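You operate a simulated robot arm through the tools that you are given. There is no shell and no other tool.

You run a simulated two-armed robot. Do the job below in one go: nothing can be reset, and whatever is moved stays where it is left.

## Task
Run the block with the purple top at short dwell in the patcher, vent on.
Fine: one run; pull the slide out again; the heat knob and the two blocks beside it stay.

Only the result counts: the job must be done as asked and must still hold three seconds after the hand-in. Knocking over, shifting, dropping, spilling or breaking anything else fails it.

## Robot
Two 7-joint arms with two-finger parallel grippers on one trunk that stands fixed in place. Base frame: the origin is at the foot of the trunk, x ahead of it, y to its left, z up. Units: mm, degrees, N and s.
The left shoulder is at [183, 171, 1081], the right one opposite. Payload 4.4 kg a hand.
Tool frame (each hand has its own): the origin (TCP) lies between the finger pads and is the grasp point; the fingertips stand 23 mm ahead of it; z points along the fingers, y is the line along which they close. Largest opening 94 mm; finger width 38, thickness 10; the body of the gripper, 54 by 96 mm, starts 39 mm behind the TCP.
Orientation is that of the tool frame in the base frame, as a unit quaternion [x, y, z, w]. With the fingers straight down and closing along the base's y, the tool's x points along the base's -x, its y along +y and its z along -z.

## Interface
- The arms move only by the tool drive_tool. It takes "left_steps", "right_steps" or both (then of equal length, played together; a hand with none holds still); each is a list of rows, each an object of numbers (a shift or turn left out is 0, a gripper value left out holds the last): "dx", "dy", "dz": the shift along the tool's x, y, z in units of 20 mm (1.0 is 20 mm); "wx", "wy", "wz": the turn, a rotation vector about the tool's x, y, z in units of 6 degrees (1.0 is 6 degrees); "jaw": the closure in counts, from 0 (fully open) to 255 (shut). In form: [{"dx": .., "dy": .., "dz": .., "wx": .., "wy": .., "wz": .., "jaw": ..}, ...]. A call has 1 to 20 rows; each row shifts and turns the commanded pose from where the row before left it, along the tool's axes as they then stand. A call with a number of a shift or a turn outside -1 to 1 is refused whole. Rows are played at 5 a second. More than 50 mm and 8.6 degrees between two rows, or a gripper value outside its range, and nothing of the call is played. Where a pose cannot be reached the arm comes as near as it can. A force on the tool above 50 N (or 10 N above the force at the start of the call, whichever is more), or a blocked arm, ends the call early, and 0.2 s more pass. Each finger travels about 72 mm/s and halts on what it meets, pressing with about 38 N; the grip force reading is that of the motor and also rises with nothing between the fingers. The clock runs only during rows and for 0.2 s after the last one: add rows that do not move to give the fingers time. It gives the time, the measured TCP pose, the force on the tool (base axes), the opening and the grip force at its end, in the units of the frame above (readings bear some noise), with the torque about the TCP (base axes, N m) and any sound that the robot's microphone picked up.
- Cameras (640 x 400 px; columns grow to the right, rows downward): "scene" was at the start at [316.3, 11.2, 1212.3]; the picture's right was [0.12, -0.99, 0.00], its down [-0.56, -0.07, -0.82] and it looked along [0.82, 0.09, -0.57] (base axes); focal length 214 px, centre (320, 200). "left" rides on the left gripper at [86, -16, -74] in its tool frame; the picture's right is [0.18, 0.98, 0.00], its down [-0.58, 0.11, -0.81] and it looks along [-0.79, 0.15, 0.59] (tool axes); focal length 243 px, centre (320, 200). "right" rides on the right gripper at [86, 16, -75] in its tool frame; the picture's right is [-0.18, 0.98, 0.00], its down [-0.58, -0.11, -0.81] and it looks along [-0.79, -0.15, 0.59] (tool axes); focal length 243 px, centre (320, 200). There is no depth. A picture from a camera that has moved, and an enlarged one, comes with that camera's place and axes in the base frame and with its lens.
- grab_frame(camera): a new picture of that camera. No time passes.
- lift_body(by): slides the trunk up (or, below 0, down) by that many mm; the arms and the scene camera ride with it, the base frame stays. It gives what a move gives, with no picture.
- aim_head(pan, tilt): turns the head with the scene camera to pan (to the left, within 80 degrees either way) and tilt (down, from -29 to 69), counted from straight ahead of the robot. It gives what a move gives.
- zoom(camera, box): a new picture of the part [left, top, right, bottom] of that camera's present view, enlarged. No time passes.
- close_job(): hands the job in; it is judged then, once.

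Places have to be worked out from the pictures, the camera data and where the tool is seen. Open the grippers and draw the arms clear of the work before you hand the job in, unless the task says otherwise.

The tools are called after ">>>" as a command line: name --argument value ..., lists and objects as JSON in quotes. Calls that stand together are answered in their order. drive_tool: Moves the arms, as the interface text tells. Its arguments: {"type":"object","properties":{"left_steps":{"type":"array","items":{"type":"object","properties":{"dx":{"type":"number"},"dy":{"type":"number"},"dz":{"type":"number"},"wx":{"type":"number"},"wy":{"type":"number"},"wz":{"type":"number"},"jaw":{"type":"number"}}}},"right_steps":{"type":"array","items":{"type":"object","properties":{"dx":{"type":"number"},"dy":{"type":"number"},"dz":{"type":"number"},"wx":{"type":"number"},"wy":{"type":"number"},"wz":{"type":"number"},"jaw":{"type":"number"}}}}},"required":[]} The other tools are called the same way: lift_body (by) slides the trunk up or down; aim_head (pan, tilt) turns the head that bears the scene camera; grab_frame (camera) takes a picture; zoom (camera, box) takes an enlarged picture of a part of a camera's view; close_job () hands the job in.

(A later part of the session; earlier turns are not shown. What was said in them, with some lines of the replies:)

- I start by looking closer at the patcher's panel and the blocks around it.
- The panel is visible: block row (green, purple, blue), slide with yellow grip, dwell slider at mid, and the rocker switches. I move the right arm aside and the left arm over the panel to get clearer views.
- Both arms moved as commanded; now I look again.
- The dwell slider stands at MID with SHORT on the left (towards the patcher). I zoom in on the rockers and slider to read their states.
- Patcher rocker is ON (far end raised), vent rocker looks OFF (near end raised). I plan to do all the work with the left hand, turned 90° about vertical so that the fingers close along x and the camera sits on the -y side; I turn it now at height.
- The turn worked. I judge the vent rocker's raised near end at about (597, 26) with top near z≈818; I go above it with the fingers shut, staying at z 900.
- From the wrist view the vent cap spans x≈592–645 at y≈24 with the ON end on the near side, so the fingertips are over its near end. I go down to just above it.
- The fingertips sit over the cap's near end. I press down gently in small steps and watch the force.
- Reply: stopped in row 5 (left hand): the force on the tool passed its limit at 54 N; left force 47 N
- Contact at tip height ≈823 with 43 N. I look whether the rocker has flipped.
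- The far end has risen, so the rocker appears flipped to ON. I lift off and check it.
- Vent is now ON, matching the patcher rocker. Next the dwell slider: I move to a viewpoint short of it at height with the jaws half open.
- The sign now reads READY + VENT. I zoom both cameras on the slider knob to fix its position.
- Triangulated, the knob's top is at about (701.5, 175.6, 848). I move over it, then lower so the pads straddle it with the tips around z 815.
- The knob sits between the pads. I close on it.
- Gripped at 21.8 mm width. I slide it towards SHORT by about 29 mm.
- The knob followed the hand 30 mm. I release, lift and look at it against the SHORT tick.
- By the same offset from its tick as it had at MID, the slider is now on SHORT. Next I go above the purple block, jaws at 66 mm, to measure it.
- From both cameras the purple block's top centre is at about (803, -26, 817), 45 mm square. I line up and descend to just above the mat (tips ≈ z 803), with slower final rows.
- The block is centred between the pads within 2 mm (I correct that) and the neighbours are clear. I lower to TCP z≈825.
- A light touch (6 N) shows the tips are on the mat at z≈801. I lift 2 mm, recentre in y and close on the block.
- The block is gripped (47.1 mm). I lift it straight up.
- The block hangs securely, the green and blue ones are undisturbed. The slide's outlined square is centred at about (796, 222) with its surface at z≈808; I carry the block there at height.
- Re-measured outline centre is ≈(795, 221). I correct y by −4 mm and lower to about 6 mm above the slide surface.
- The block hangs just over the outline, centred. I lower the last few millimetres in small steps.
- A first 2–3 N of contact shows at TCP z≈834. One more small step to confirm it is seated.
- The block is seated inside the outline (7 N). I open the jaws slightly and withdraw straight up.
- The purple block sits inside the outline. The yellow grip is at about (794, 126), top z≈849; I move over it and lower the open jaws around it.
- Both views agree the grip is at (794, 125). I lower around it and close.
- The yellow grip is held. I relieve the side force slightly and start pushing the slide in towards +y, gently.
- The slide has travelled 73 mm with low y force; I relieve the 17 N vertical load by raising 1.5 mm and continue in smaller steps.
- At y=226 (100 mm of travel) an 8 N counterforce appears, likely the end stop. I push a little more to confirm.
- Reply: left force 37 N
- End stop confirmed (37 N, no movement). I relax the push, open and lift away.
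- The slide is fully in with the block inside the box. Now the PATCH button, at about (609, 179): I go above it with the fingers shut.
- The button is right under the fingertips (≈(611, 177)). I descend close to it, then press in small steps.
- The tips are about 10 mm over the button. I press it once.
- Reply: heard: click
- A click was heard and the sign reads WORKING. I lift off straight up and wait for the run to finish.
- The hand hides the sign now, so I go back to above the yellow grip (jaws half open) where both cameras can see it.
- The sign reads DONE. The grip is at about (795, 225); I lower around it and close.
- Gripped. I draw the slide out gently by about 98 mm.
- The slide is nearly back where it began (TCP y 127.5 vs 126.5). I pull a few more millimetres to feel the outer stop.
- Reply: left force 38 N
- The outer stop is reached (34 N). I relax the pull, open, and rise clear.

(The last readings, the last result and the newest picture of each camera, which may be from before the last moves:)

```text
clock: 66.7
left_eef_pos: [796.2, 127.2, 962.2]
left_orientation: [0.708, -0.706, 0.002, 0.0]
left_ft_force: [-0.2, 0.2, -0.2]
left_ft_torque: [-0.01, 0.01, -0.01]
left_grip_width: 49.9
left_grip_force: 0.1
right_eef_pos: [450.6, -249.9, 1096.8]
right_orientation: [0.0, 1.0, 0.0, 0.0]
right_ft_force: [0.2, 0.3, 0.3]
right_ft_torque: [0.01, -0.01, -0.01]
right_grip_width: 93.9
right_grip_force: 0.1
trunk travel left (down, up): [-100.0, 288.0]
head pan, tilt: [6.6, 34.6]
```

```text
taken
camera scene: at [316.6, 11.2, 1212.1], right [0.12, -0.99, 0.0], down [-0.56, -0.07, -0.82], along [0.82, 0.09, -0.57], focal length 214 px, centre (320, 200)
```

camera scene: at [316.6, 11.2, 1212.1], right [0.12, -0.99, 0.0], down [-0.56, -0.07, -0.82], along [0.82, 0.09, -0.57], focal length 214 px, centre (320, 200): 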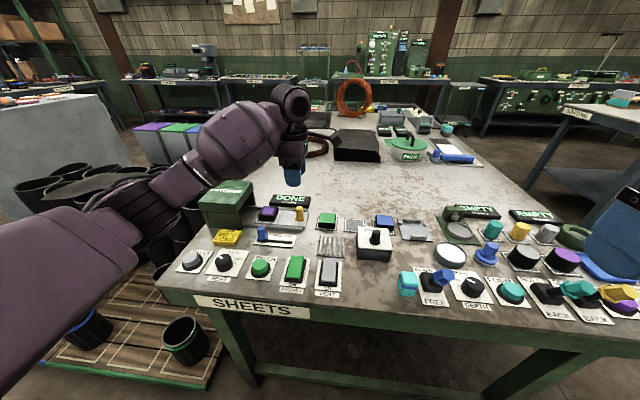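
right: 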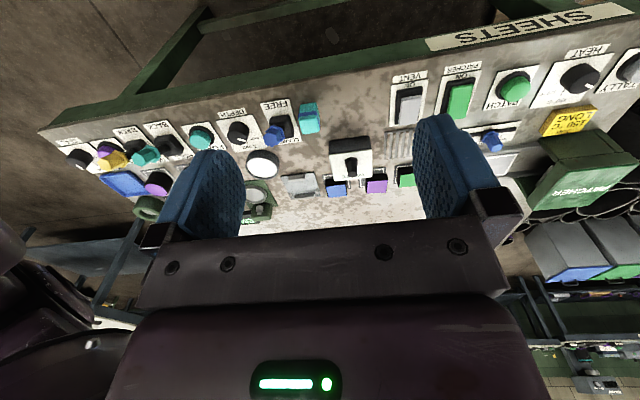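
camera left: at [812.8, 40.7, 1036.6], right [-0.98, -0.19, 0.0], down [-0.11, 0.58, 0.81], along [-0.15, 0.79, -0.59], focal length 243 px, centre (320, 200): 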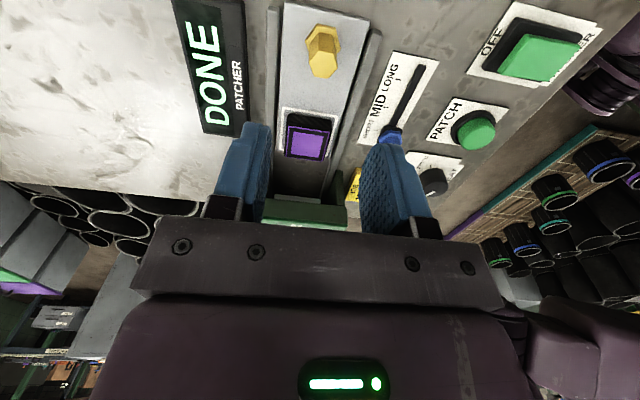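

The block is out on the slide, marked by the run, and the sign reads DONE. I raise the left arm, open it fully and draw it back to near its starting place.

>>> drive_tool --left_steps '[{"dz": -0.9}, {"dz": -0.9}, {"dz": -0.9}, {"dz": -0.9}, {"dz": -0.9}, {"dz": -0.9}, {"dz": -0.9}, {"dy": 0.9, "dx": -0.5, "jaw": 0}, {"dy": 0.9, "dx": -0.5}, {"dy": 0.9, "dx": -0.5}, {"dy": 0.9, "dx": -0.5}, {"dy": 0.9, "dx": -0.5}, {"dy": 0.9, "dx": -0.5}, {"dy": 0.9, "dx": -0.5}, {"dy": 0.9, "dx": -0.5}, {"dy": 0.9, "dx": -0.5}, {"dy": 0.9, "dx": -0.5}, {"dy": 0.9, "dx": -0.5}, {"dy": 0.9, "dx": -0.5}, {}]'

>>> grab_frame --camera "scene"

>>> zoom --camera "scene" --box '[160, 170, 400, 320]'

```text
clock: 70.9
left_eef_pos: [577.5, 245.7, 1082.2]
left_orientation: [0.708, -0.707, 0.002, -0.001]
left_ft_force: [0.3, -0.5, 0.3]
left_ft_torque: [-0.02, -0.01, -0.02]
left_grip_width: 94.0
left_grip_force: 0.0
right_eef_pos: [450.7, -251.1, 1098.1]
right_orientation: [0.0, 1.0, 0.0, 0.0]
right_ft_force: [-0.5, 0.9, -0.2]
right_ft_torque: [-0.03, 0.01, 0.01]
right_grip_width: 93.9
right_grip_force: 0.1
trunk travel left (down, up): [-100.0, 288.0]
head pan, tilt: [6.6, 34.6]
```

```text
taken
camera scene: at [316.6, 11.3, 1212.1], right [0.12, -0.99, 0.0], down [-0.56, -0.07, -0.82], along [0.82, 0.09, -0.57], focal length 214 px, centre (320, 200)
```

scene: 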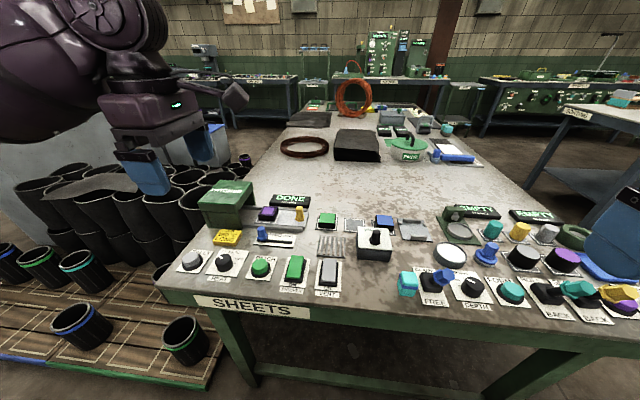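

```text
2.67 times, centred on (280, 245) of scene
camera zoom: at [316.6, 11.3, 1212.1], right [0.12, -0.99, 0.0], down [-0.56, -0.07, -0.82], along [0.82, 0.09, -0.57], focal length 572 px, centre (427, 80)
```

zoom: 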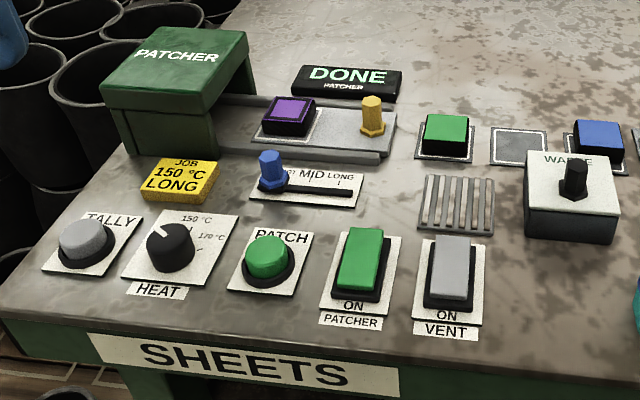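

All is as asked: one run finished (DONE), dwell at SHORT, vent ON, the slide out with the purple block on it, heat knob and the green and blue blocks untouched, arms clear and open. I hand the job in.

>>> close_job

```text
The job is handed in.
```

The purple-top block has had its one run in the patcher, at short dwell with the vent on. The sign went from WORKING to DONE, and I then pulled the slide back out to its stop.

- **Block:** it sits on the slide, inside the outline, and its top shows a dark border after the run.
- **Dwell:** I moved the slider from MID to SHORT. I judged its position by eye against the tick, as nothing on the panel reads it out. The yellow card beside the patcher says "150 °C LONG"; I followed your instruction instead.
- **Vent:** I switched it on before the run, and the sign read READY + VENT. It is still on.
- **Left alone:** the heat knob and the green and blue blocks look unmoved in the final picture.

Both grippers are open and the arms are clear of the bench. The job is handed in, but no verdict came back.
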